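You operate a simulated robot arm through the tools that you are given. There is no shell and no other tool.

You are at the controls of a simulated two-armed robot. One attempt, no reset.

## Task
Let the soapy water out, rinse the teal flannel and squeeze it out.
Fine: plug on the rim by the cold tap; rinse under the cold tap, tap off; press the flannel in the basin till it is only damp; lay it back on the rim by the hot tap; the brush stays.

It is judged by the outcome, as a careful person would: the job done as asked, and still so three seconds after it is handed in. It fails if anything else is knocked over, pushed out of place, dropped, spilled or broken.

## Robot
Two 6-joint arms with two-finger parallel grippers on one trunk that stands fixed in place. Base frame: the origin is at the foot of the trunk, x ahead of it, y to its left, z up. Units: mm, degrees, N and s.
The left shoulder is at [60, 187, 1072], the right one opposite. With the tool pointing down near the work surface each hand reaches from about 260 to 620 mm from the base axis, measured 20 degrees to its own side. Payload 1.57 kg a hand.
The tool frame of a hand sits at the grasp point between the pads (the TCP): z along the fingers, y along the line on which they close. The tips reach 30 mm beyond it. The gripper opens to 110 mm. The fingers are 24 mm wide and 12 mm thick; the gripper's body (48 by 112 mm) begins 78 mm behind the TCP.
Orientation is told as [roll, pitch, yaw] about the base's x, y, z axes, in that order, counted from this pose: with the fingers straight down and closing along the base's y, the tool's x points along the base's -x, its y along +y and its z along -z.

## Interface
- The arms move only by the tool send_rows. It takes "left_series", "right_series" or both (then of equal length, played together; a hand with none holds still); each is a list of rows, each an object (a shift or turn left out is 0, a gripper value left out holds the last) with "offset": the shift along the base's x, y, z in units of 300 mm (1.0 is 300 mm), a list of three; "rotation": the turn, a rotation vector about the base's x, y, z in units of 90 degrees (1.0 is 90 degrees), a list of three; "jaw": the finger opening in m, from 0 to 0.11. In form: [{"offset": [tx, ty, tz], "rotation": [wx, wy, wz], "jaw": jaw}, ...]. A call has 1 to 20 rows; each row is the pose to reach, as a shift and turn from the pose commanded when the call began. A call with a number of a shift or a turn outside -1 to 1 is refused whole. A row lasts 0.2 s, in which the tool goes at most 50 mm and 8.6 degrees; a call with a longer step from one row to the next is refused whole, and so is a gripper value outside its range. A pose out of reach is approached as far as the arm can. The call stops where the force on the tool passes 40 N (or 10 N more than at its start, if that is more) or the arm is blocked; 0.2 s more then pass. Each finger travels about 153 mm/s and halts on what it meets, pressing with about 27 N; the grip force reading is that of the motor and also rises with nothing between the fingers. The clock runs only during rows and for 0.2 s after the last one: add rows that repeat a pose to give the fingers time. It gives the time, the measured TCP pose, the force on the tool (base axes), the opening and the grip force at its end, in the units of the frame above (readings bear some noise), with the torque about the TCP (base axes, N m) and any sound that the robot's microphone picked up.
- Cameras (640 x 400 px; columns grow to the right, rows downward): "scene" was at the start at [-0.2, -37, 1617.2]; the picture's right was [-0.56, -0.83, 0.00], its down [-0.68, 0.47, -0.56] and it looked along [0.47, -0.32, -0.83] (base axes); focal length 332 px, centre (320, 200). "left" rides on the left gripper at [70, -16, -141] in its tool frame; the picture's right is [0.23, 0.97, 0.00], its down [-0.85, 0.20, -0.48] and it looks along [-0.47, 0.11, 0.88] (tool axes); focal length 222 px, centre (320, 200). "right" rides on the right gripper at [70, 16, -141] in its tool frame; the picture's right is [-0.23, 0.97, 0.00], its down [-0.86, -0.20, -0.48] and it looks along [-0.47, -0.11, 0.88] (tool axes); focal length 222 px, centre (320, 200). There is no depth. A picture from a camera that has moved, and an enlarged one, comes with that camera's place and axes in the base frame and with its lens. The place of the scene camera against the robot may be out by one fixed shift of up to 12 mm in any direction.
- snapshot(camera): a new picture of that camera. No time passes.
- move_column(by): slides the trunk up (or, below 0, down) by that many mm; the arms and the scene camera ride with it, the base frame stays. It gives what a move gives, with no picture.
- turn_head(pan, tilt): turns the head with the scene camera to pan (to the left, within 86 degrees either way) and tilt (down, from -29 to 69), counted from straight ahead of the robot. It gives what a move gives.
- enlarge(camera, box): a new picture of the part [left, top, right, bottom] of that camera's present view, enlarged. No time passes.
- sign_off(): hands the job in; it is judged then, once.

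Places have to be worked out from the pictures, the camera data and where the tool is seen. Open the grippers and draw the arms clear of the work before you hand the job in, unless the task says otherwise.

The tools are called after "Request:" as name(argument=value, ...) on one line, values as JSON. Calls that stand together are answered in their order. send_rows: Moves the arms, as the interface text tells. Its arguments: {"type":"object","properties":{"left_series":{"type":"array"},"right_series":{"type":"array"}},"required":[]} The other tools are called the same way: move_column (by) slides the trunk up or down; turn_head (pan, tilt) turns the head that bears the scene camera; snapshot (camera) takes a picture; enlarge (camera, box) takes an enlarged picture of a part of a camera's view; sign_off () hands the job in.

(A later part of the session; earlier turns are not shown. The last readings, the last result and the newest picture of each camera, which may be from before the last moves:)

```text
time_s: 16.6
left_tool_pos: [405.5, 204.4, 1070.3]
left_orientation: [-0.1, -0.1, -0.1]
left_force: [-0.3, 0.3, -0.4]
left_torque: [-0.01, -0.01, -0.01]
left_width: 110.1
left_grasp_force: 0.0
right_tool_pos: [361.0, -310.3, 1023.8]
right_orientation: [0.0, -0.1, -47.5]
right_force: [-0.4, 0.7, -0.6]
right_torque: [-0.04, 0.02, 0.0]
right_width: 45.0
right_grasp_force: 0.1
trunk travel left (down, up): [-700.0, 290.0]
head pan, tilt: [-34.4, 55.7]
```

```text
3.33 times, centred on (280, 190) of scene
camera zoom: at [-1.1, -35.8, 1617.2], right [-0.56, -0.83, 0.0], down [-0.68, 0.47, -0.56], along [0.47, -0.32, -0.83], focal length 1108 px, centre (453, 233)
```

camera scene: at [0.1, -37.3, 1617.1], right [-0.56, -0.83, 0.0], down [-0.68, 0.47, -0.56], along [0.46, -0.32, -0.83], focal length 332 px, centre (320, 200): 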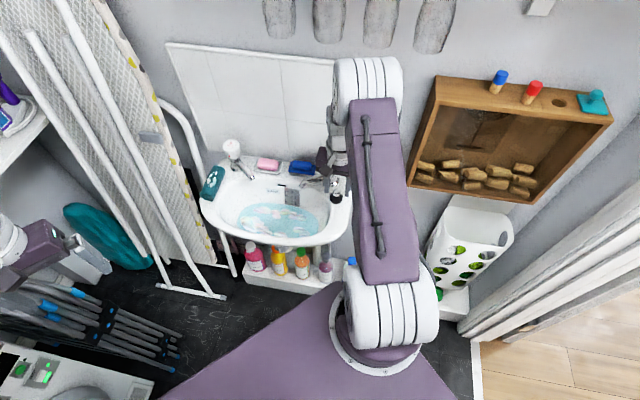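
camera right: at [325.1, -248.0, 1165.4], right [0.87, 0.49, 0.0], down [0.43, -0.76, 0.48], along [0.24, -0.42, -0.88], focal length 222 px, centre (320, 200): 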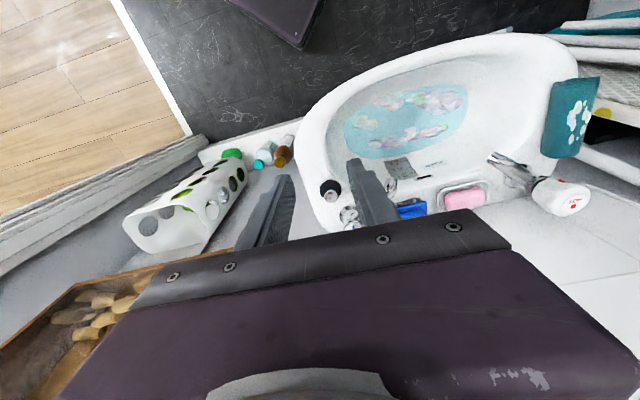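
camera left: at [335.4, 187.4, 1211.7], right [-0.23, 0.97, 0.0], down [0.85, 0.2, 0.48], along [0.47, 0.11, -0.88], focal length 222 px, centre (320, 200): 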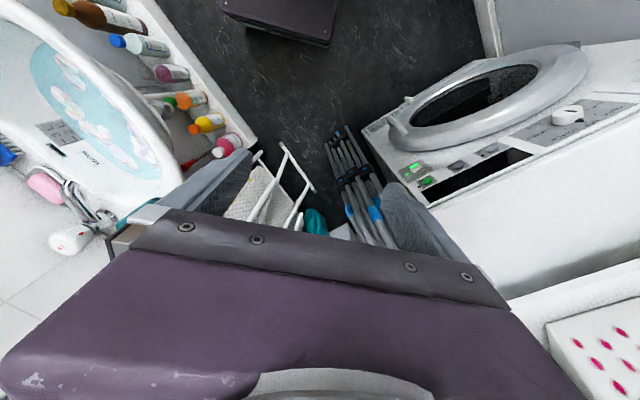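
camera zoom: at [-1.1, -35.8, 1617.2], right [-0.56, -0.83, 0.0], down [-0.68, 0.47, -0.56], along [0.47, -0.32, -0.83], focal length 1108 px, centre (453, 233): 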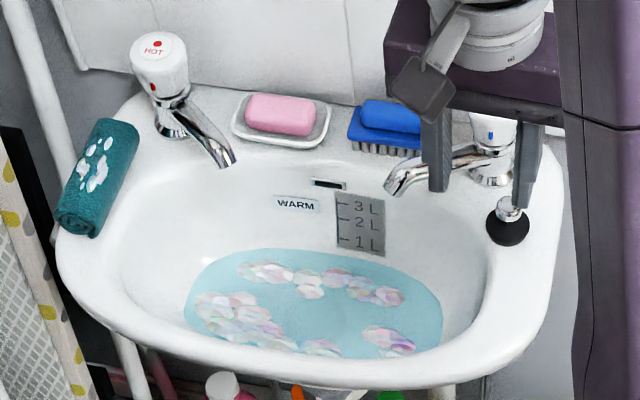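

The plug is safely on the rim and the water keeps draining. The tap head may be tilted slightly, so I open the fingers and move above and in front of the cold tap to see its head between them.

Request:
send_rows(right_series=[{"offset": [0.1, -0.067, 0.0], "jaw": 0.11}, {"offset": [0.2, -0.134, -0.03]}, {"offset": [0.297, -0.2, -0.08]}, {"offset": [0.297, -0.2, -0.08]}])

Request:
snapshot(camera="right")

Request:
enlarge(camera="right", box=[230, 120, 430, 240])

Request:
enlarge(camera="scene", box=[285, 120, 365, 215])

```text
time_s: 17.6
left_tool_pos: [405.6, 203.6, 1070.8]
left_orientation: [-0.1, 0.0, 0.0]
left_force: [0.3, -0.2, -0.2]
left_torque: [0.02, 0.0, -0.03]
left_width: 110.1
left_grasp_force: 0.0
right_tool_pos: [450.6, -370.4, 998.8]
right_orientation: [0.0, 0.0, -47.4]
right_force: [0.5, 0.2, 0.5]
right_torque: [-0.01, -0.04, -0.02]
right_width: 109.8
right_grasp_force: 0.0
trunk travel left (down, up): [-700.0, 290.0]
head pan, tilt: [-34.4, 55.7]
```

```text
taken
camera right: at [414.8, -309.0, 1141.0], right [0.87, 0.49, 0.0], down [0.43, -0.77, 0.48], along [0.23, -0.42, -0.88], focal length 222 px, centre (320, 200)
```

right: 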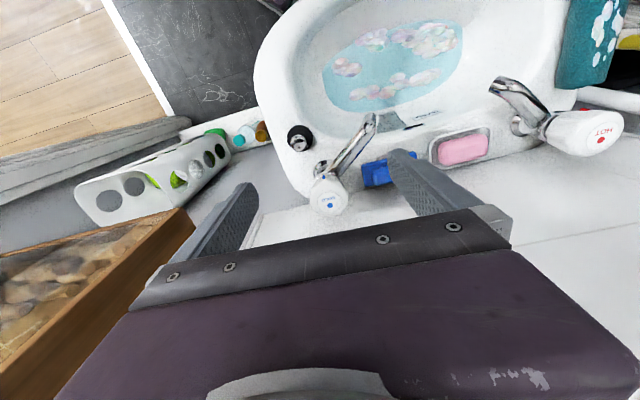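

```text
3.20 times, centred on (330, 180) of right
camera zoom: at [414.8, -309.0, 1141.0], right [0.87, 0.49, 0.0], down [0.43, -0.77, 0.48], along [0.23, -0.42, -0.88], focal length 711 px, centre (288, 264)
```

zoom: 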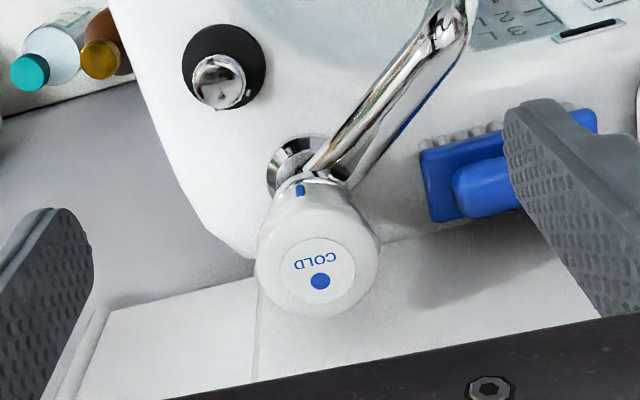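

```text
4.21 times, centred on (325, 168) of scene
camera zoom: at [-0.8, -36.4, 1617.1], right [-0.56, -0.83, 0.0], down [-0.68, 0.47, -0.56], along [0.47, -0.32, -0.83], focal length 1400 px, centre (299, 337)
```

zoom: 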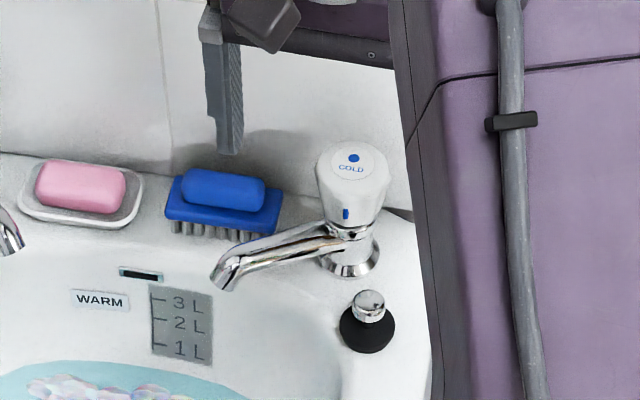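

The cold tap's head centre is at about (490, -421, 902) with its base at (480, -413, 818), so it leans roughly 9° to the wall, and the wall tiles are only about 38 mm behind its axis. I will take the head with the hand leaning forward to stay off the wall: first I turn the hand to yaw -77.5° in place.

Request:
send_rows(right_series=[{"rotation": [0, 0, -0.08], "jaw": 0.064}, {"rotation": [0, 0, -0.16]}, {"rotation": [0, 0, -0.25]}, {"rotation": [0, 0, -0.334]}, {"rotation": [0, 0, -0.334]}])

```text
time_s: 18.8
left_tool_pos: [406.1, 202.8, 1069.6]
left_orientation: [0.0, 0.1, 0.0]
left_force: [0.1, -0.3, 0.2]
left_torque: [-0.01, 0.02, -0.01]
left_width: 110.0
left_grasp_force: 0.0
right_tool_pos: [450.2, -371.1, 998.8]
right_orientation: [-0.1, 0.0, -77.6]
right_force: [-0.6, -0.1, 0.7]
right_torque: [-0.04, -0.04, 0.0]
right_width: 63.9
right_grasp_force: 0.0
trunk travel left (down, up): [-700.0, 290.0]
head pan, tilt: [-34.4, 55.7]
```

Yaw is -77.6°. Now I lean the hand back by 35° so that the fingers point down and toward the wall, while moving to the pre-grasp point about (478, -366, 972).

Request:
send_rows(right_series=[{"offset": [0.018, 0.003, 0], "rotation": [-0.076, -0.017, 0]}, {"offset": [0.036, 0.006, 0], "rotation": [-0.152, -0.034, 0]}, {"offset": [0.054, 0.009, 0], "rotation": [-0.228, -0.051, 0]}, {"offset": [0.072, 0.012, 0], "rotation": [-0.304, -0.067, 0]}, {"offset": [0.092, 0.015, -0.04], "rotation": [-0.3797, -0.0842, 0]}, {"offset": [0.092, 0.015, -0.09], "rotation": [-0.3797, -0.0842, 0]}, {"offset": [0.092, 0.015, -0.09], "rotation": [-0.3797, -0.0842, 0]}])

Request:
snapshot(camera="right")

Request:
enlarge(camera="scene", box=[265, 100, 365, 200])

```text
time_s: 20.4
left_tool_pos: [405.8, 204.5, 1068.7]
left_orientation: [0.0, 0.0, 0.0]
left_force: [0.7, 1.3, -0.4]
left_torque: [0.04, 0.0, 0.04]
left_width: 109.8
left_grasp_force: 0.2
right_tool_pos: [477.3, -365.5, 971.5]
right_orientation: [0.0, -34.9, -77.5]
right_force: [-0.6, -0.7, 0.1]
right_torque: [0.01, -0.01, -0.01]
right_width: 64.1
right_grasp_force: 0.1
trunk travel left (down, up): [-700.0, 290.0]
head pan, tilt: [-34.4, 55.7]
```

```text
taken
camera right: at [463.1, -228.9, 1048.7], right [0.99, 0.03, 0.13], down [-0.1, -0.46, 0.88], along [0.09, -0.89, -0.45], focal length 222 px, centre (320, 200)
```

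right: 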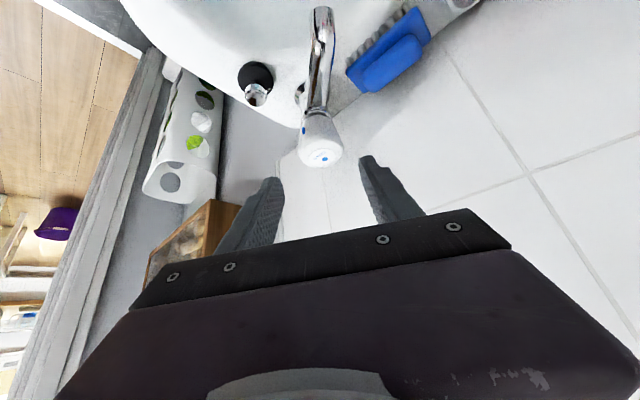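

```text
4.00 times, centred on (315, 150) of scene
camera zoom: at [-0.5, -36.7, 1617.2], right [-0.56, -0.83, 0.0], down [-0.68, 0.47, -0.56], along [0.47, -0.32, -0.83], focal length 1330 px, centre (340, 400)
```

zoom: 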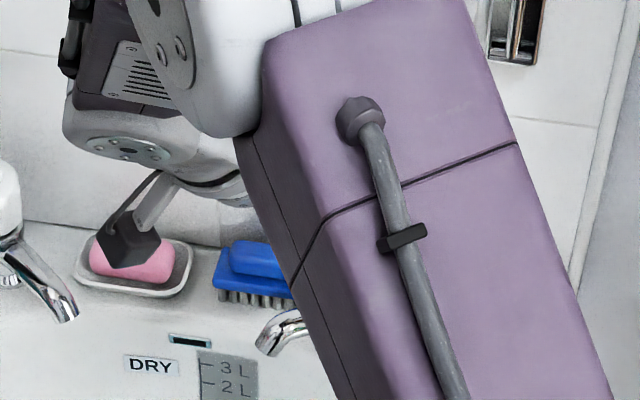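

The basin sign now reads DRY, so it has drained. The tap head sits in front of the fingers; I enlarge the wrist view to check its axis and alignment.

Request:
enlarge(camera="right", box=[230, 50, 430, 210])

```text
2.50 times, centred on (330, 130) of right
camera zoom: at [463.1, -228.9, 1048.7], right [0.99, 0.03, 0.13], down [-0.1, -0.46, 0.88], along [0.09, -0.89, -0.45], focal length 555 px, centre (295, 375)
```

zoom: 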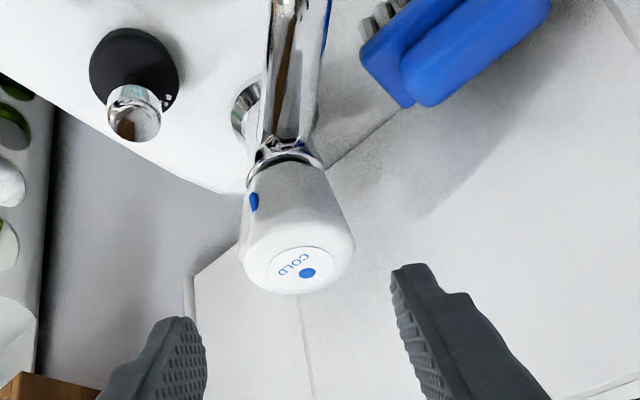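

The knob axis runs from about (486, -409, 818) to (490, -421, 900), leaning away from the spout. I advance along the finger direction to bring the open fingers around the head, pausing halfway to check.

Request:
send_rows(right_series=[{"offset": [0.01, -0.045, -0.075]}, {"offset": [0.02, -0.09, -0.15]}, {"offset": [0.02, -0.09, -0.15]}])

Request:
enlarge(camera="right", box=[230, 50, 430, 210])

```text
time_s: 21.2
left_tool_pos: [405.5, 204.1, 1069.7]
left_orientation: [-0.1, -0.1, 0.0]
left_force: [-0.6, 0.2, 0.1]
left_torque: [0.02, 0.0, 0.0]
left_width: 110.2
left_grasp_force: 0.0
right_tool_pos: [483.9, -393.9, 928.7]
right_orientation: [0.1, -35.0, -77.5]
right_force: [0.2, -0.4, -0.1]
right_torque: [0.01, 0.0, 0.0]
right_width: 63.8
right_grasp_force: 0.0
trunk travel left (down, up): [-700.0, 290.0]
head pan, tilt: [-34.4, 55.7]
```

```text
2.50 times, centred on (330, 130) of right
camera zoom: at [469.1, -255.9, 1003.9], right [0.99, 0.03, 0.13], down [-0.1, -0.46, 0.88], along [0.09, -0.89, -0.45], focal length 555 px, centre (295, 375)
```

zoom: 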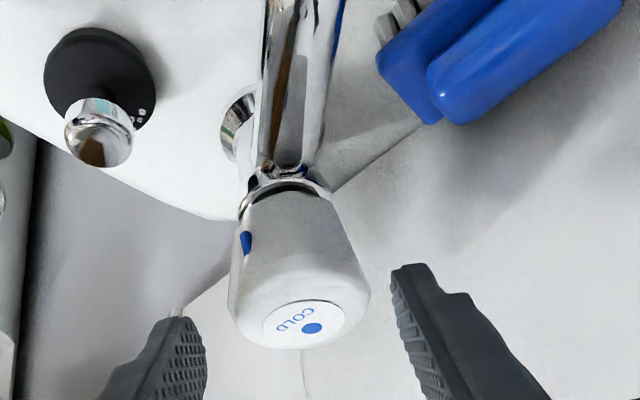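

The spacing looks right, but at this angle the outer finger would come within 2 mm of the tiles. I back off a little and turn the hand 15° closer to square with the wall (yaw -62.5°) before gripping.

Request:
send_rows(right_series=[{"offset": [-0.012, 0.056, 0.082]}, {"offset": [-0.03, 0.05, 0.07], "rotation": [0, 0, 0.083]}, {"offset": [-0.048, 0.04, 0.059], "rotation": [0, 0, 0.167]}, {"offset": [-0.048, 0.04, 0.059], "rotation": [0, 0, 0.167]}])

Request:
enlarge(camera="right", box=[230, 50, 430, 210])

```text
time_s: 22.2
left_tool_pos: [406.2, 203.3, 1070.7]
left_orientation: [-0.2, 0.1, 0.0]
left_force: [0.0, 0.7, -0.1]
left_torque: [-0.04, 0.01, 0.0]
left_width: 110.5
left_grasp_force: 0.1
right_tool_pos: [469.9, -380.9, 946.9]
right_orientation: [-0.1, -35.0, -62.5]
right_force: [0.6, 0.3, -1.1]
right_torque: [-0.05, 0.01, -0.01]
right_width: 64.1
right_grasp_force: 0.0
trunk travel left (down, up): [-700.0, 290.0]
head pan, tilt: [-34.4, 55.7]
```

```text
2.50 times, centred on (330, 130) of right
camera zoom: at [419.5, -251.6, 1022.4], right [0.95, 0.29, 0.13], down [0.02, -0.47, 0.88], along [0.31, -0.83, -0.45], focal length 555 px, centre (295, 375)
```

zoom: 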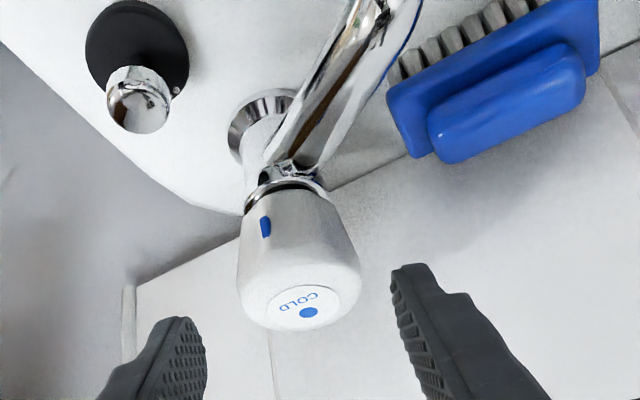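

Three sight lines agree on the head's label at (491, -423, 897). I advance along the fingers to straddle the head at about z 882.

Request:
send_rows(right_series=[{"offset": [0.016, -0.032, -0.054]}, {"offset": [0.032, -0.064, -0.108]}, {"offset": [0.0477, -0.0963, -0.1617]}, {"offset": [0.0477, -0.0963, -0.1617]}])

Request:
enlarge(camera="right", box=[230, 80, 430, 240])

```text
time_s: 23.2
left_tool_pos: [406.7, 204.4, 1070.8]
left_orientation: [0.1, -0.1, 0.0]
left_force: [0.1, 0.1, 0.2]
left_torque: [0.01, -0.01, 0.05]
left_width: 110.3
left_grasp_force: 0.1
right_tool_pos: [483.4, -409.1, 897.7]
right_orientation: [0.0, -35.0, -62.5]
right_force: [-0.2, 0.3, 1.0]
right_torque: [0.01, -0.01, 0.0]
right_width: 64.0
right_grasp_force: 0.1
trunk travel left (down, up): [-700.0, 290.0]
head pan, tilt: [-34.4, 55.7]
```

```text
2.50 times, centred on (330, 160) of right
camera zoom: at [433.7, -280.8, 974.0], right [0.95, 0.28, 0.13], down [0.02, -0.47, 0.88], along [0.31, -0.84, -0.45], focal length 555 px, centre (295, 300)
```

zoom: 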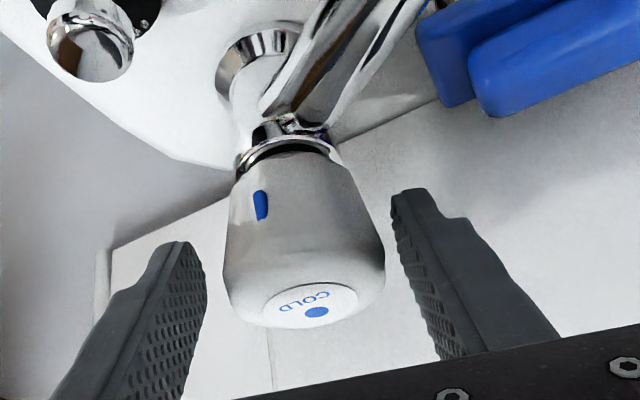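

The tap head is between the fingers. I close on it.

Request:
send_rows(right_series=[{"jaw": 0.0}, {}, {}])

Request:
enlarge(camera="right", box=[230, 80, 430, 240])

```text
time_s: 24.0
left_tool_pos: [408.1, 205.2, 1069.7]
left_orientation: [0.0, 0.0, 0.1]
left_force: [-0.5, -0.2, 0.5]
left_torque: [0.01, 0.01, 0.0]
left_width: 109.9
left_grasp_force: 0.1
right_tool_pos: [485.2, -408.2, 899.1]
right_orientation: [0.0, -35.0, -62.4]
right_force: [8.9, 6.0, 2.0]
right_torque: [0.46, -0.36, 0.18]
right_width: 49.4
right_grasp_force: 45.1
trunk travel left (down, up): [-700.0, 290.0]
head pan, tilt: [-34.4, 55.7]
```

```text
2.50 times, centred on (330, 160) of right
camera zoom: at [435.4, -279.7, 974.1], right [0.95, 0.29, 0.13], down [0.02, -0.47, 0.88], along [0.31, -0.84, -0.45], focal length 555 px, centre (295, 300)
```

zoom: 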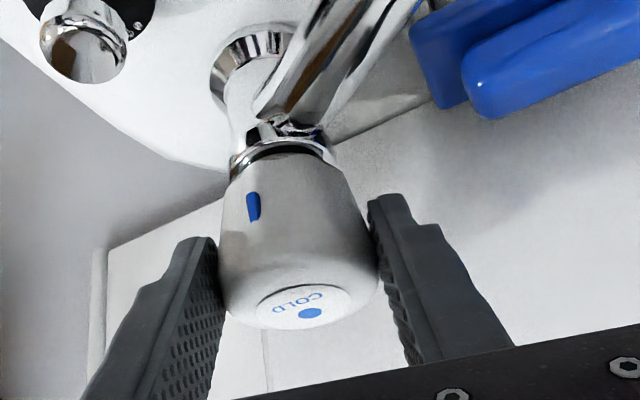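

The head is held at 49.4 mm across, with a slight sideways push that I take out by a small shift. I turn it anticlockwise 16° about its axis and watch the torque and the spout.

Request:
send_rows(right_series=[{"offset": [0.0043, 0.0023, 0]}, {"offset": [-0.0015, -0.001, 0], "rotation": [0.0064, -0.0161, 0.0872]}, {"offset": [-0.0068, -0.0052, -0.0006], "rotation": [0.0128, -0.0322, 0.1744]}, {"offset": [-0.0068, -0.0052, -0.0006], "rotation": [0.0128, -0.0322, 0.1744]}])

Request:
enlarge(camera="right", box=[230, 80, 430, 240])

Request:
enlarge(camera="scene", box=[200, 130, 350, 250])

```text
time_s: 25.0
left_tool_pos: [406.9, 204.5, 1069.2]
left_orientation: [0.0, -0.1, 0.0]
left_force: [0.1, 0.1, -0.2]
left_torque: [0.02, 0.01, 0.01]
left_width: 110.0
left_grasp_force: 0.0
right_tool_pos: [482.3, -411.6, 897.8]
right_orientation: [3.7, -35.8, -49.0]
right_force: [5.1, 4.6, -0.3]
right_torque: [-0.34, -0.02, 0.05]
right_width: 48.9
right_grasp_force: 45.0
trunk travel left (down, up): [-700.0, 290.0]
head pan, tilt: [-34.4, 55.7]
```

```text
2.50 times, centred on (330, 160) of right
camera zoom: at [395.9, -302.1, 971.8], right [0.83, 0.53, 0.18], down [0.1, -0.47, 0.88], along [0.55, -0.71, -0.45], focal length 555 px, centre (295, 300)
```

zoom: 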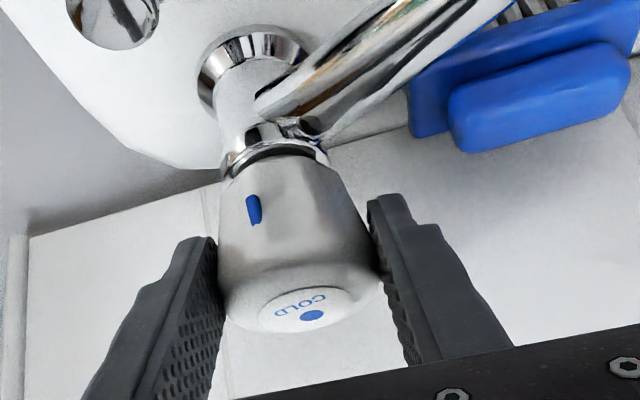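

```text
3.33 times, centred on (275, 190) of scene
camera zoom: at [1.4, -35.5, 1617.2], right [-0.56, -0.83, 0.0], down [-0.68, 0.47, -0.56], along [0.46, -0.32, -0.83], focal length 1108 px, centre (470, 233)
```

zoom: 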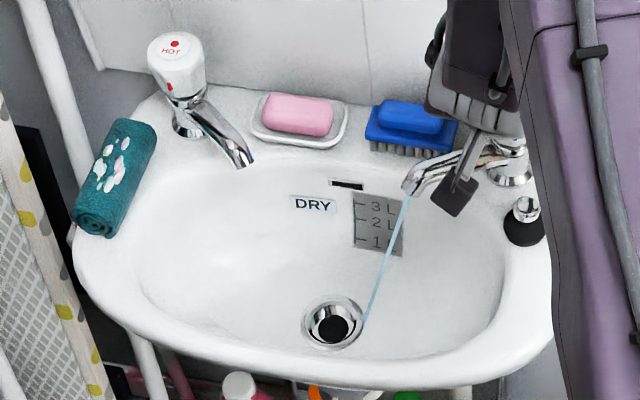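

Water now runs from the cold spout in a thin stream towards the drain. I turn the head a further 14° for a better flow.

Request:
send_rows(right_series=[{"offset": [-0.0025, -0.003, -0.0005], "rotation": [0.0056, -0.0141, 0.0763]}, {"offset": [-0.005, -0.0065, -0.001], "rotation": [0.0112, -0.0282, 0.1526]}, {"offset": [-0.005, -0.0065, -0.001], "rotation": [0.0112, -0.0282, 0.1526]}])

Request:
enlarge(camera="scene", box=[200, 130, 350, 250])

Request:
enlarge(camera="right", box=[230, 80, 430, 240])

```text
time_s: 25.6
left_tool_pos: [404.8, 203.4, 1070.0]
left_orientation: [0.0, -0.1, 0.0]
left_force: [1.1, 0.0, -0.3]
left_torque: [0.01, -0.02, 0.02]
left_width: 110.1
left_grasp_force: 0.0
right_tool_pos: [485.5, -416.2, 900.0]
right_orientation: [2.9, -33.4, -40.7]
right_force: [-8.5, 1.5, 2.7]
right_torque: [-0.89, -0.51, -0.05]
right_width: 48.6
right_grasp_force: 44.9
right hand out of reach, approached as far as the arm can: row 1, 2
trunk travel left (down, up): [-700.0, 290.0]
head pan, tilt: [-34.4, 55.7]
stopped in row 2 (right hand): the force on the tool passed its limit at 66 N (the readings are from after the stop); the commanded pose is now the measured one
```

```text
3.33 times, centred on (275, 190) of scene
camera zoom: at [-2.7, -36.0, 1617.5], right [-0.56, -0.83, 0.0], down [-0.68, 0.47, -0.56], along [0.47, -0.32, -0.83], focal length 1108 px, centre (470, 233)
```

zoom: 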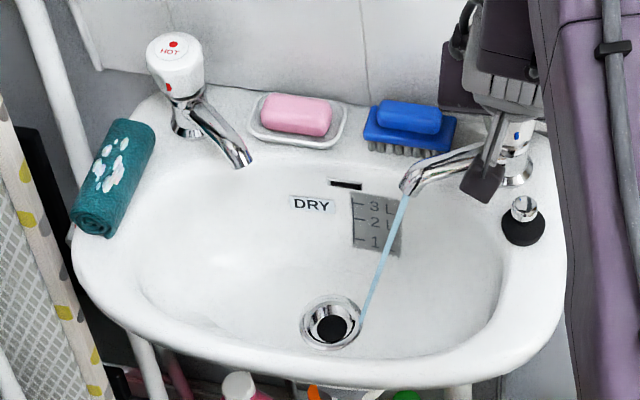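

```text
2.50 times, centred on (330, 160) of right
camera zoom: at [387.7, -320.7, 980.3], right [0.76, 0.63, 0.17], down [0.2, -0.47, 0.86], along [0.62, -0.62, -0.48], focal length 555 px, centre (295, 300)
```

zoom: 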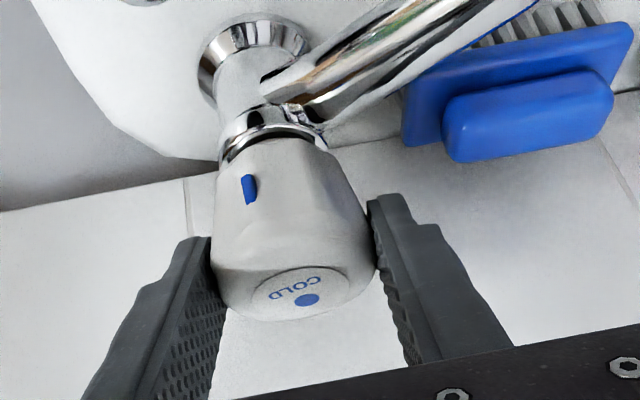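

The arm reached its limit partway, but the head has turned about 24° and the stream is stronger, which is enough. I open the fingers and withdraw straight back along them.

Request:
send_rows(right_series=[{"jaw": 0.062}, {"offset": [0, 0, 0]}, {"offset": [-0.03, 0.026, 0.06]}, {"offset": [-0.065, 0.056, 0.13]}, {"offset": [-0.1, 0.086, 0.2]}, {"offset": [-0.13, 0.12, 0.28]}])

Request:
snapshot(camera="right")

Request:
enlarge(camera="scene", box=[190, 120, 370, 250])

```text
time_s: 26.9
left_tool_pos: [404.6, 203.5, 1069.9]
left_orientation: [-0.2, 0.0, 0.1]
left_force: [-0.2, 0.1, 0.1]
left_torque: [0.02, 0.0, -0.02]
left_width: 109.8
left_grasp_force: 0.0
right_tool_pos: [448.2, -380.1, 983.9]
right_orientation: [2.8, -33.6, -40.4]
right_force: [-0.4, -0.1, -0.6]
right_torque: [-0.03, -0.02, -0.02]
right_width: 62.3
right_grasp_force: 0.1
trunk travel left (down, up): [-700.0, 290.0]
head pan, tilt: [-34.4, 55.7]
```

```text
taken
camera right: at [350.6, -284.7, 1064.6], right [0.76, 0.63, 0.17], down [0.2, -0.46, 0.86], along [0.62, -0.62, -0.48], focal length 222 px, centre (320, 200)
```

right: 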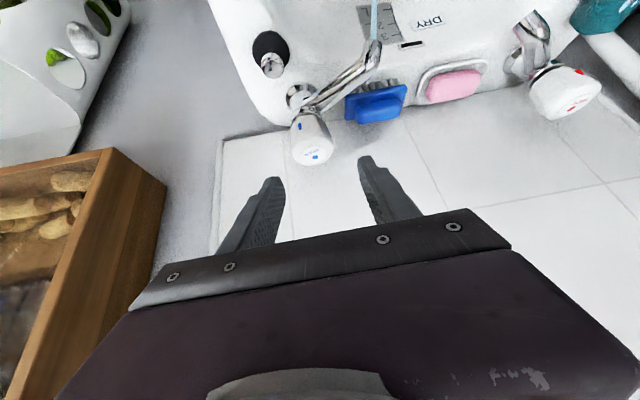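

```text
3.08 times, centred on (280, 185) of scene
camera zoom: at [-1.3, -35.8, 1617.2], right [-0.56, -0.83, 0.0], down [-0.68, 0.47, -0.56], along [0.47, -0.32, -0.83], focal length 1023 px, centre (443, 246)
```

zoom: 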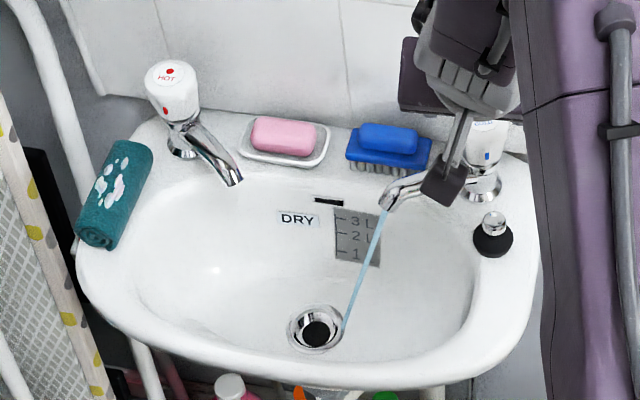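

The water keeps running. Next I draw the right hand back to a clear spot and bring the left hand toward the flannel at about (655, -113), turned to match the basin, to look at it and at the rack beside it.

Request:
send_rows(right_series=[{"offset": [-0.06, 0.02, 0.08]}, {"offset": [-0.14, 0.05, 0.14]}, {"offset": [-0.22, 0.08, 0.2]}, {"offset": [-0.3, 0.11, 0.25]}, {"offset": [-0.38, 0.14, 0.28]}, {"offset": [-0.42, 0.14, 0.3]}, {"offset": [-0.42, 0.14, 0.3]}], left_series=[{"offset": [0.07, -0.1, -0.02], "rotation": [0, 0, -0.088]}, {"offset": [0.14, -0.2, -0.04], "rotation": [0, 0, -0.176]}, {"offset": [0.21, -0.3, -0.06], "rotation": [0, 0, -0.264]}, {"offset": [0.28, -0.4, -0.08], "rotation": [0, 0, -0.352]}, {"offset": [0.35, -0.5, -0.1], "rotation": [0, 0, -0.44]}, {"offset": [0.413, -0.61, -0.12], "rotation": [0, 0, -0.528]}, {"offset": [0.413, -0.61, -0.12], "rotation": [0, 0, -0.528]}])

Request:
snapshot(camera="left")

Request:
snapshot(camera="scene")

```text
time_s: 28.6
left_tool_pos: [529.1, 19.1, 1033.7]
left_orientation: [0.0, -0.1, -47.6]
left_force: [0.2, -0.7, -0.4]
left_torque: [0.01, -0.02, 0.03]
left_width: 110.2
left_grasp_force: 0.1
right_tool_pos: [338.7, -346.3, 1084.3]
right_orientation: [2.8, -33.5, -40.6]
right_force: [-0.5, 0.0, 0.3]
right_torque: [0.0, 0.02, 0.01]
right_width: 61.9
right_grasp_force: 0.1
right hand out of reach, approached as far as the arm can: row 5, 6, 7
trunk travel left (down, up): [-700.0, 290.0]
head pan, tilt: [-34.4, 55.7]
```

```text
taken
camera left: at [469.1, 60.3, 1175.4], right [0.57, 0.82, 0.0], down [0.72, -0.5, 0.48], along [0.39, -0.27, -0.88], focal length 222 px, centre (320, 200)
```

left: 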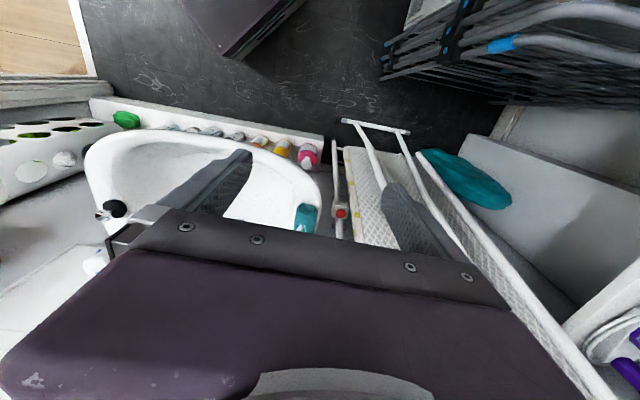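

```text
taken
camera scene: at [-0.8, -36.1, 1617.2], right [-0.56, -0.83, 0.0], down [-0.68, 0.47, -0.56], along [0.47, -0.32, -0.83], focal length 332 px, centre (320, 200)
```

scene: 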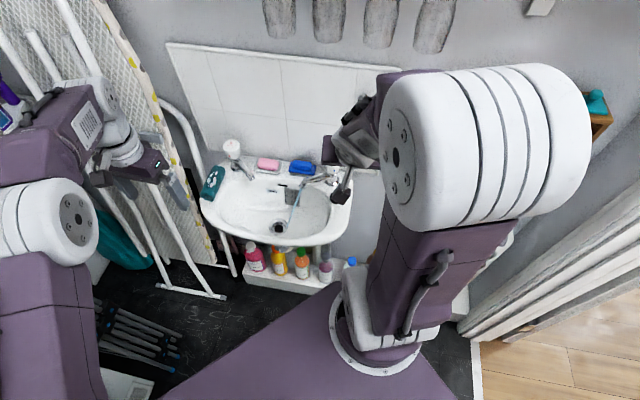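

The left wrist camera now sees the flannel and the white rack tubes next to it. I enlarge that area.

Request:
enlarge(camera="left", box=[230, 120, 410, 250])

Request:
enlarge(camera="scene", box=[150, 110, 260, 270])

```text
3.08 times, centred on (320, 185) of left
camera zoom: at [469.1, 60.3, 1175.4], right [0.57, 0.82, 0.0], down [0.72, -0.5, 0.48], along [0.39, -0.27, -0.88], focal length 684 px, centre (320, 246)
```

zoom: 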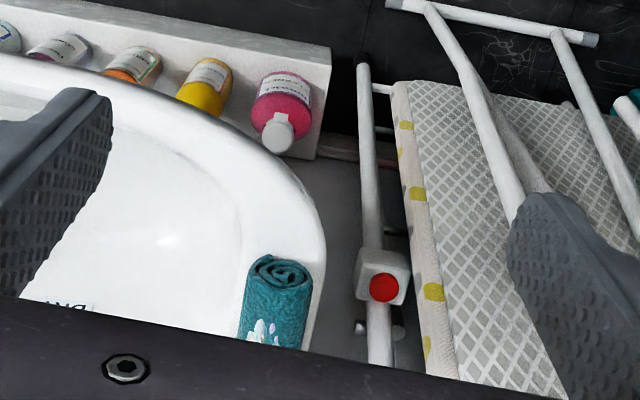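

```text
2.50 times, centred on (205, 190) of scene
camera zoom: at [-0.8, -36.1, 1617.2], right [-0.56, -0.83, 0.0], down [-0.68, 0.47, -0.56], along [0.47, -0.32, -0.83], focal length 831 px, centre (608, 225)
```

zoom: 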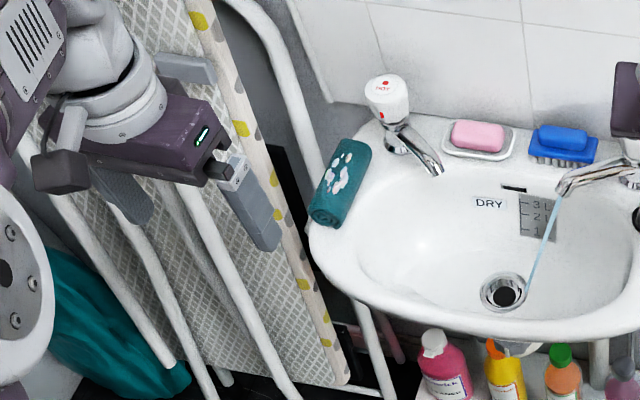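

The rack tube and ironing board are over 100 mm beyond the flannel at rim height, so the left gripper has room. I lean the left hand 45° toward the front side to gain reach and move closer.

Request:
send_rows(left_series=[{"offset": [0.015, -0.015, 0], "rotation": [-0.0615, -0.0562, 0]}, {"offset": [0.03, -0.03, 0], "rotation": [-0.123, -0.1123, 0]}, {"offset": [0.05, -0.05, 0], "rotation": [-0.1845, -0.1685, 0]}, {"offset": [0.07, -0.07, 0], "rotation": [-0.246, -0.2247, 0]}, {"offset": [0.09, -0.09, -0.02], "rotation": [-0.3075, -0.2808, 0]}, {"offset": [0.11, -0.11, -0.05], "rotation": [-0.369, -0.337, 0]}, {"offset": [0.11, -0.11, -0.05], "rotation": [-0.369, -0.337, 0]}])

Request:
snapshot(camera="left")

Request:
enlarge(camera="scene", box=[100, 90, 340, 250])

```text
time_s: 30.1
left_tool_pos: [562.3, -12.0, 1019.5]
left_orientation: [-0.1, -45.0, -47.5]
left_force: [0.3, -0.4, 0.3]
left_torque: [-0.01, 0.03, -0.01]
left_width: 109.9
left_grasp_force: 0.0
right_tool_pos: [338.7, -345.5, 1083.6]
right_orientation: [2.8, -33.4, -40.6]
right_force: [-0.3, 0.3, 0.0]
right_torque: [0.03, -0.01, 0.0]
right_width: 62.0
right_grasp_force: 0.0
trunk travel left (down, up): [-700.0, 290.0]
head pan, tilt: [-34.4, 55.7]
```

```text
taken
camera left: at [449.1, 86.6, 1070.4], right [0.61, 0.78, -0.16], down [0.33, -0.06, 0.94], along [0.72, -0.63, -0.29], focal length 222 px, centre (320, 200)
```

left: 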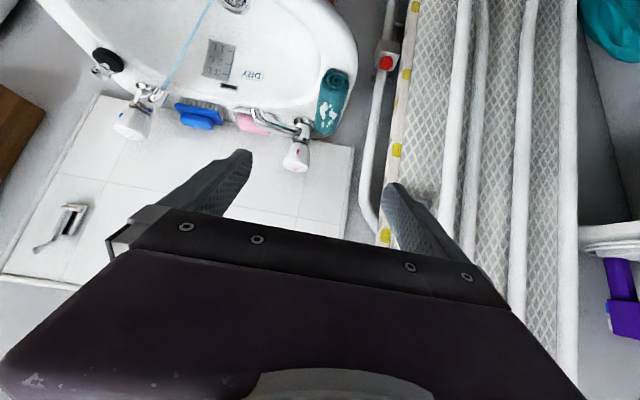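

```text
2.50 times, centred on (220, 170) of scene
camera zoom: at [-0.6, -37.0, 1617.2], right [-0.56, -0.83, 0.0], down [-0.68, 0.47, -0.56], along [0.47, -0.32, -0.83], focal length 831 px, centre (570, 275)
```

zoom: 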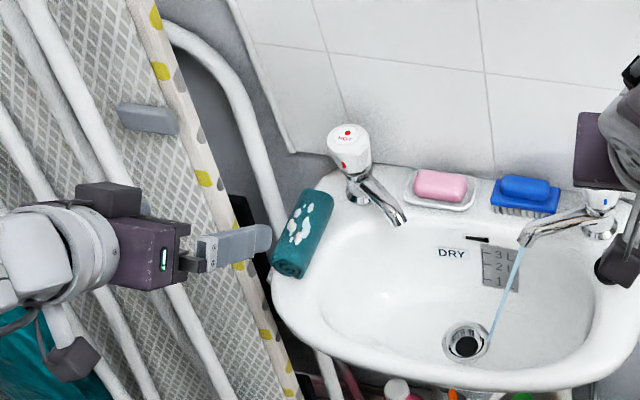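

The lean was reached and the left wrist camera sees the flannel clearly. I enlarge to measure it.

Request:
enlarge(camera="left", box=[260, 40, 420, 180])

```text
2.86 times, centred on (340, 110) of left
camera zoom: at [449.1, 86.6, 1070.4], right [0.61, 0.78, -0.16], down [0.33, -0.06, 0.94], along [0.72, -0.63, -0.29], focal length 635 px, centre (263, 457)
```

zoom: 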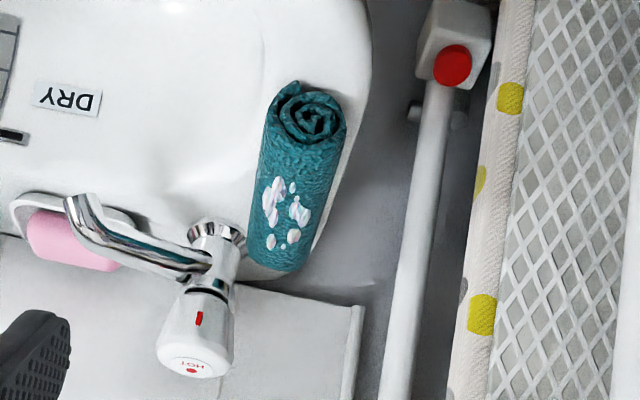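

The roll runs from about (618, -70) to (695, -142), 38 mm thick, centred near (656, -106). I move the left hand to a pre-grasp point 100 mm short of it along the finger direction, checking that the arm still reaches.

Request:
send_rows(left_series=[{"offset": [0.047, -0.042, -0.103], "rotation": [0, 0, 0.025], "jaw": 0.085}, {"offset": [0.094, -0.084, -0.206], "rotation": [0, 0, 0.05]}, {"offset": [0.14, -0.126, -0.309], "rotation": [0, 0, 0.05]}, {"offset": [0.14, -0.126, -0.309], "rotation": [0, 0, 0.05]}])

Request:
enlarge(camera="left", box=[200, 40, 440, 230])

Request:
enlarge(camera="scene", box=[100, 90, 340, 250])

```text
time_s: 31.1
left_tool_pos: [605.7, -51.4, 926.2]
left_orientation: [0.0, -45.0, -43.0]
left_force: [-0.1, 0.0, -0.3]
left_torque: [0.01, 0.0, -0.01]
left_width: 85.1
left_grasp_force: 0.1
right_tool_pos: [339.9, -345.9, 1084.2]
right_orientation: [2.8, -33.4, -40.6]
right_force: [0.4, 0.1, 0.0]
right_torque: [0.0, -0.03, -0.01]
right_width: 62.1
right_grasp_force: 0.1
trunk travel left (down, up): [-700.0, 290.0]
head pan, tilt: [-34.4, 55.7]
```

```text
2.11 times, centred on (320, 135) of left
camera zoom: at [484.4, 38.8, 977.0], right [0.55, 0.82, -0.16], down [0.33, -0.03, 0.94], along [0.77, -0.57, -0.29], focal length 468 px, centre (320, 337)
```

zoom: 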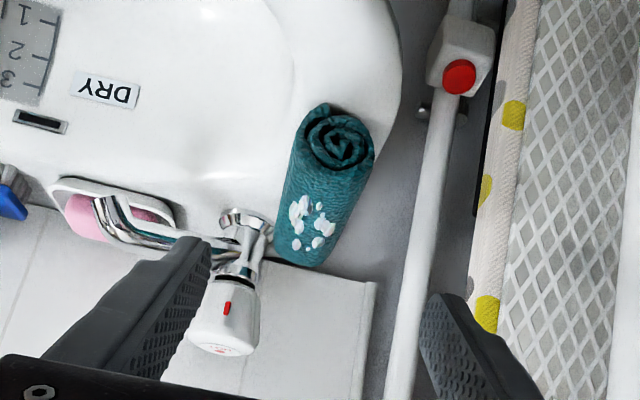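

```text
2.50 times, centred on (220, 170) of scene
camera zoom: at [-0.6, -36.8, 1617.2], right [-0.56, -0.83, 0.0], down [-0.68, 0.47, -0.56], along [0.47, -0.32, -0.83], focal length 831 px, centre (570, 275)
```

zoom: 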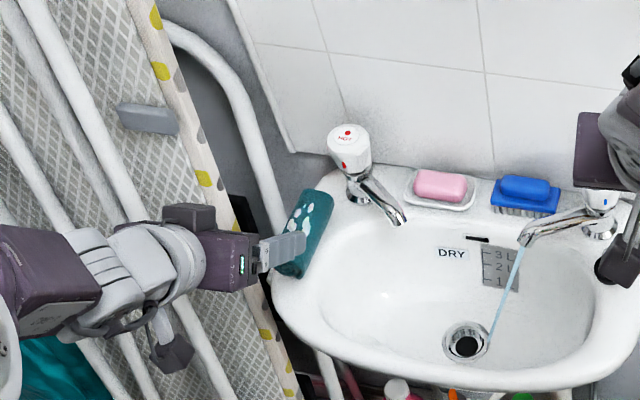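

The arm still reaches and the roll is centred ahead of the fingers. I advance along the fingers so that they straddle the roll, tips about 8 mm above the rim.

Request:
send_rows(left_series=[{"offset": [0.053, -0.056, -0.078]}, {"offset": [0.106, -0.113, -0.156]}, {"offset": [0.158, -0.169, -0.234]}, {"offset": [0.158, -0.169, -0.234]}])

Request:
enlarge(camera="left", box=[200, 60, 440, 250])

Request:
enlarge(camera="scene", box=[150, 130, 270, 230])

```text
time_s: 32.1
left_tool_pos: [653.3, -102.0, 856.2]
left_orientation: [-0.1, -44.9, -43.0]
left_force: [0.0, -0.5, -0.6]
left_torque: [-0.01, -0.03, 0.03]
left_width: 85.1
left_grasp_force: 0.1
right_tool_pos: [339.9, -346.6, 1083.3]
right_orientation: [2.7, -33.4, -40.6]
right_force: [0.5, 0.2, -0.3]
right_torque: [0.0, 0.01, 0.0]
right_width: 62.1
right_grasp_force: 0.1
trunk travel left (down, up): [-700.0, 290.0]
head pan, tilt: [-34.4, 55.7]
```

```text
2.11 times, centred on (320, 155) of left
camera zoom: at [531.8, -12.0, 907.0], right [0.55, 0.82, -0.16], down [0.33, -0.04, 0.94], along [0.77, -0.57, -0.29], focal length 468 px, centre (320, 295)
```

zoom: 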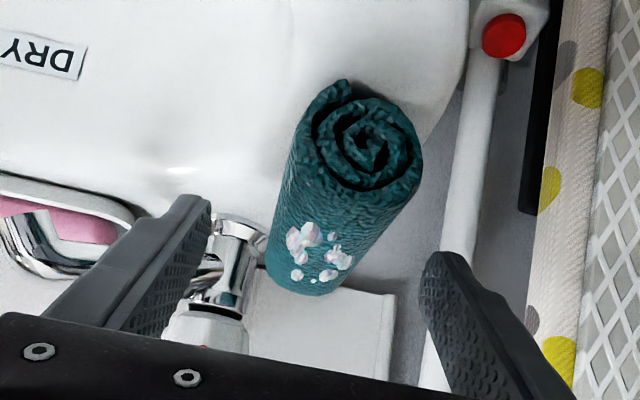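

```text
4.00 times, centred on (210, 180) of scene
camera zoom: at [-0.5, -36.8, 1617.2], right [-0.56, -0.83, 0.0], down [-0.68, 0.47, -0.56], along [0.47, -0.32, -0.83], focal length 1330 px, centre (760, 280)
```

zoom: 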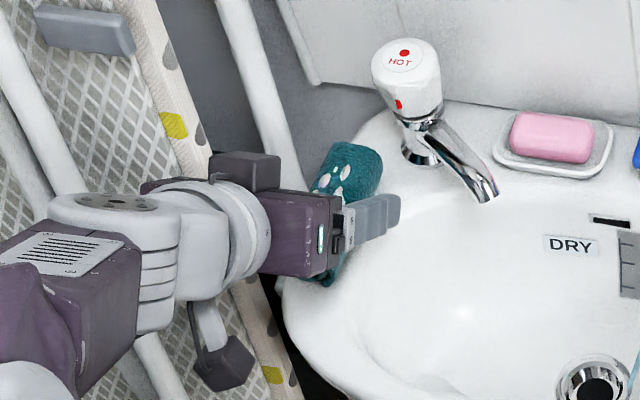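

The fingers straddle the roll and it lies midway between them. I advance 6 mm further and close.

Request:
send_rows(left_series=[{"offset": [0.01, -0.01, -0.017]}, {"offset": [0.01, -0.01, -0.017], "jaw": 0.04}, {"offset": [0.01, -0.01, -0.017], "jaw": 0.0}, {"offset": [0.01, -0.01, -0.017]}, {"offset": [0.01, -0.01, -0.017]}])

Request:
enlarge(camera="left", box=[200, 60, 440, 250])

```text
time_s: 33.4
left_tool_pos: [656.2, -104.5, 850.2]
left_orientation: [-0.1, -45.0, -43.0]
left_force: [0.3, -0.9, -0.3]
left_torque: [-0.03, -0.01, -0.01]
left_width: 39.6
left_grasp_force: 27.2
right_tool_pos: [339.5, -346.4, 1083.6]
right_orientation: [2.8, -33.4, -40.6]
right_force: [0.5, -0.9, 0.1]
right_torque: [-0.03, 0.03, 0.02]
right_width: 62.1
right_grasp_force: 0.1
trunk travel left (down, up): [-700.0, 290.0]
head pan, tilt: [-34.4, 55.7]
```

```text
2.11 times, centred on (320, 155) of left
camera zoom: at [535.2, -14.8, 902.1], right [0.55, 0.82, -0.16], down [0.33, -0.03, 0.94], along [0.77, -0.57, -0.29], focal length 468 px, centre (320, 295)
```

zoom: 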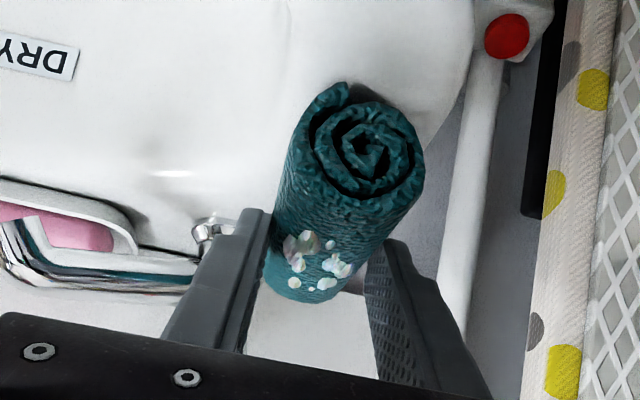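

The flannel is gripped at 39.6 mm with full force. I lift it straight up.

Request:
send_rows(left_series=[{"offset": [0, 0, 0.05]}, {"offset": [0, 0, 0.15]}, {"offset": [0, 0, 0.25]}, {"offset": [0, 0, 0.25]}])

Request:
snapshot(camera="left")

Request:
enlarge(camera="scene", box=[130, 100, 370, 260])

```text
time_s: 34.4
left_tool_pos: [656.4, -104.4, 925.7]
left_orientation: [-0.3, -45.0, -42.8]
left_force: [-0.7, -0.3, -0.2]
left_torque: [0.01, -0.01, 0.01]
left_width: 39.4
left_grasp_force: 26.5
right_tool_pos: [340.1, -346.0, 1083.6]
right_orientation: [2.8, -33.4, -40.6]
right_force: [0.2, 0.3, -0.2]
right_torque: [-0.02, 0.01, 0.01]
right_width: 61.8
right_grasp_force: 0.1
trunk travel left (down, up): [-700.0, 290.0]
head pan, tilt: [-34.4, 55.7]
```

```text
taken
camera left: at [535.4, -14.3, 977.5], right [0.55, 0.82, -0.16], down [0.33, -0.04, 0.94], along [0.77, -0.57, -0.29], focal length 222 px, centre (320, 200)
```

left: 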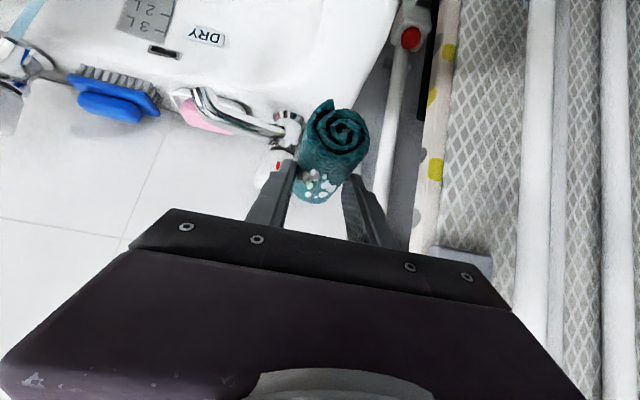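

```text
2.50 times, centred on (250, 180) of scene
camera zoom: at [0.4, -37.0, 1617.1], right [-0.56, -0.83, 0.0], down [-0.68, 0.47, -0.56], along [0.46, -0.32, -0.83], focal length 831 px, centre (495, 250)
```

zoom: 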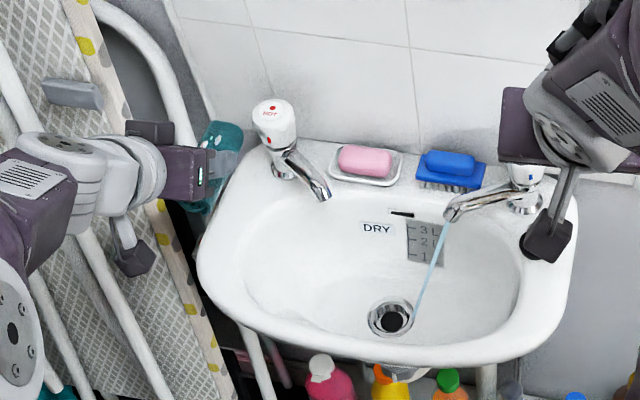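

The flannel is free of the rim. I carry it over the basin towards the cold stream, stopping at about (500, -255, 880), a little to the side of the spout, to check clearances.

Request:
send_rows(left_series=[{"offset": [-0.097, -0.0925, 0]}, {"offset": [-0.193, -0.185, 0]}, {"offset": [-0.29, -0.277, 0]}, {"offset": [-0.387, -0.37, 0]}, {"offset": [-0.46, -0.44, -0.04]}, {"offset": [-0.52, -0.503, -0.1]}, {"offset": [-0.52, -0.503, -0.15]}, {"offset": [-0.52, -0.503, -0.15]}])

Request:
snapshot(camera="left")

Request:
snapshot(camera="scene")

Request:
enlarge(camera="scene", box=[190, 130, 370, 250])

```text
time_s: 36.1
left_tool_pos: [525.5, -219.0, 901.2]
left_orientation: [-0.7, -44.8, -43.1]
left_force: [0.1, 0.2, 0.3]
left_torque: [0.0, -0.02, -0.01]
left_width: 39.5
left_grasp_force: 27.0
left hand out of reach, approached as far as the arm can: row 5, 6, 7, 8
right_tool_pos: [339.2, -345.0, 1083.7]
right_orientation: [2.8, -33.5, -40.6]
right_force: [-0.4, 0.7, 0.6]
right_torque: [-0.01, 0.0, 0.0]
right_width: 62.0
right_grasp_force: 0.0
trunk travel left (down, up): [-700.0, 290.0]
head pan, tilt: [-34.4, 55.7]
```

```text
taken
camera left: at [405.3, -128.1, 953.0], right [0.55, 0.82, -0.17], down [0.34, -0.03, 0.94], along [0.76, -0.58, -0.3], focal length 222 px, centre (320, 200)
```

left: 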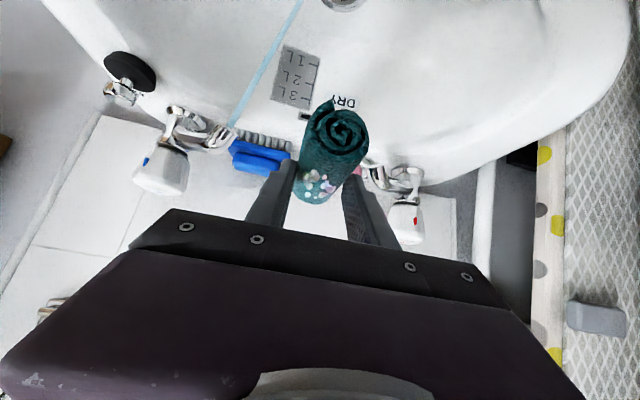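

```text
taken
camera scene: at [0.2, -36.6, 1617.2], right [-0.56, -0.83, 0.0], down [-0.68, 0.47, -0.56], along [0.46, -0.32, -0.83], focal length 332 px, centre (320, 200)
```

scene: 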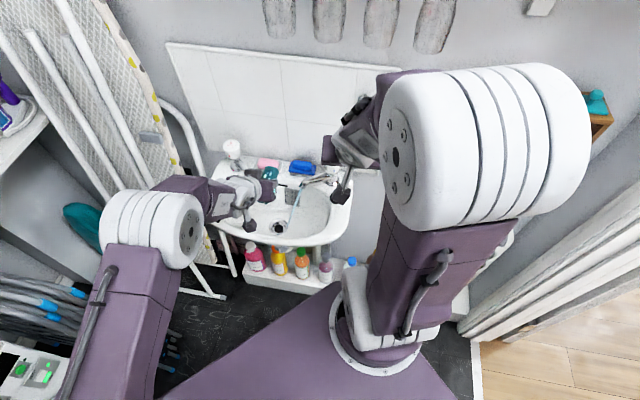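

```text
3.33 times, centred on (280, 190) of scene
camera zoom: at [0.2, -36.6, 1617.2], right [-0.56, -0.83, 0.0], down [-0.68, 0.47, -0.56], along [0.46, -0.32, -0.83], focal length 1108 px, centre (453, 233)
```

zoom: 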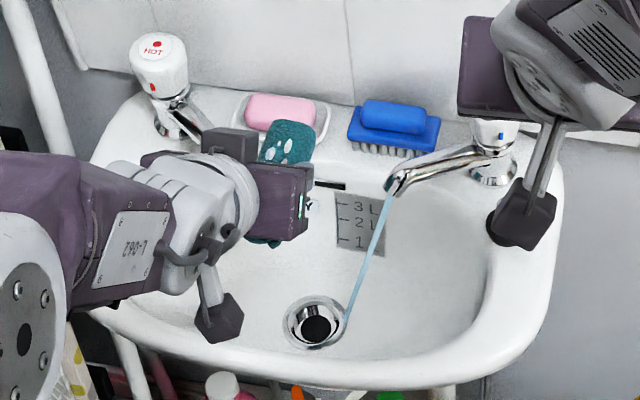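

The left arm hit a limit at (525, -219, 901): with a 45° lean it cannot come this close in. I reduce the lean to 30° first and then continue to the point beside the stream.

Request:
send_rows(left_series=[{"offset": [0.083, 0.12, 0.067]}, {"offset": [0.083, 0.12, 0.067], "rotation": [0.0568, 0.0609, 0]}, {"offset": [0.083, 0.12, 0.067], "rotation": [0.1137, 0.1218, 0]}, {"offset": [0.04, 0.06, 0.05], "rotation": [0.1137, 0.1218, 0]}, {"offset": [0, 0, 0.03], "rotation": [0.1137, 0.1218, 0]}, {"offset": [0, 0, 0.03], "rotation": [0.1137, 0.1218, 0]}])

Request:
enlarge(camera="scene", box=[190, 130, 370, 250])

Request:
snapshot(camera="left")

```text
time_s: 37.5
left_tool_pos: [524.8, -220.0, 910.4]
left_orientation: [-0.1, -30.0, -43.0]
left_force: [0.8, 0.2, -0.8]
left_torque: [-0.05, 0.01, -0.02]
left_width: 39.5
left_grasp_force: 27.1
left hand out of reach, approached as far as the arm can: row 2, 3, 4, 5
right_tool_pos: [339.7, -346.4, 1084.4]
right_orientation: [2.9, -33.3, -40.6]
right_force: [-0.7, -0.7, -0.1]
right_torque: [-0.01, 0.01, -0.01]
right_width: 61.8
right_grasp_force: 0.0
trunk travel left (down, up): [-700.0, 290.0]
head pan, tilt: [-34.4, 55.7]
```

```text
3.33 times, centred on (280, 190) of scene
camera zoom: at [-0.2, -38.1, 1617.1], right [-0.56, -0.83, 0.0], down [-0.68, 0.47, -0.56], along [0.47, -0.32, -0.83], focal length 1108 px, centre (453, 233)
```

zoom: 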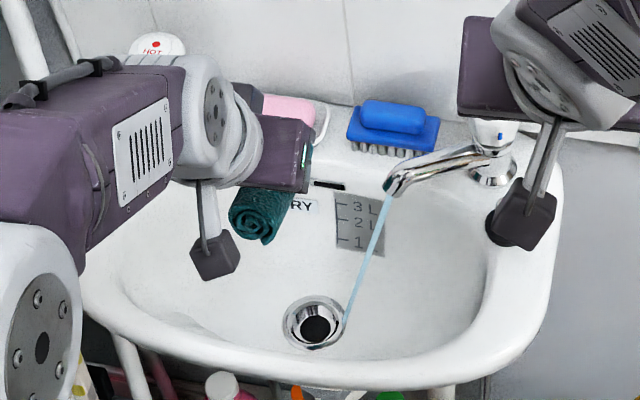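

```text
taken
camera left: at [418.4, -141.8, 998.1], right [0.52, 0.85, -0.12], down [0.5, -0.2, 0.84], along [0.69, -0.5, -0.53], focal length 222 px, centre (320, 200)
```

left: 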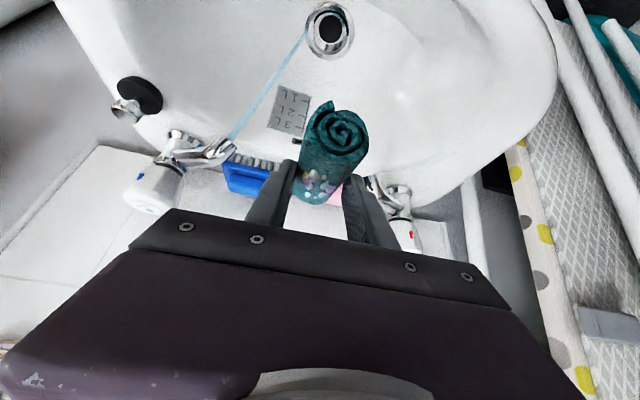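

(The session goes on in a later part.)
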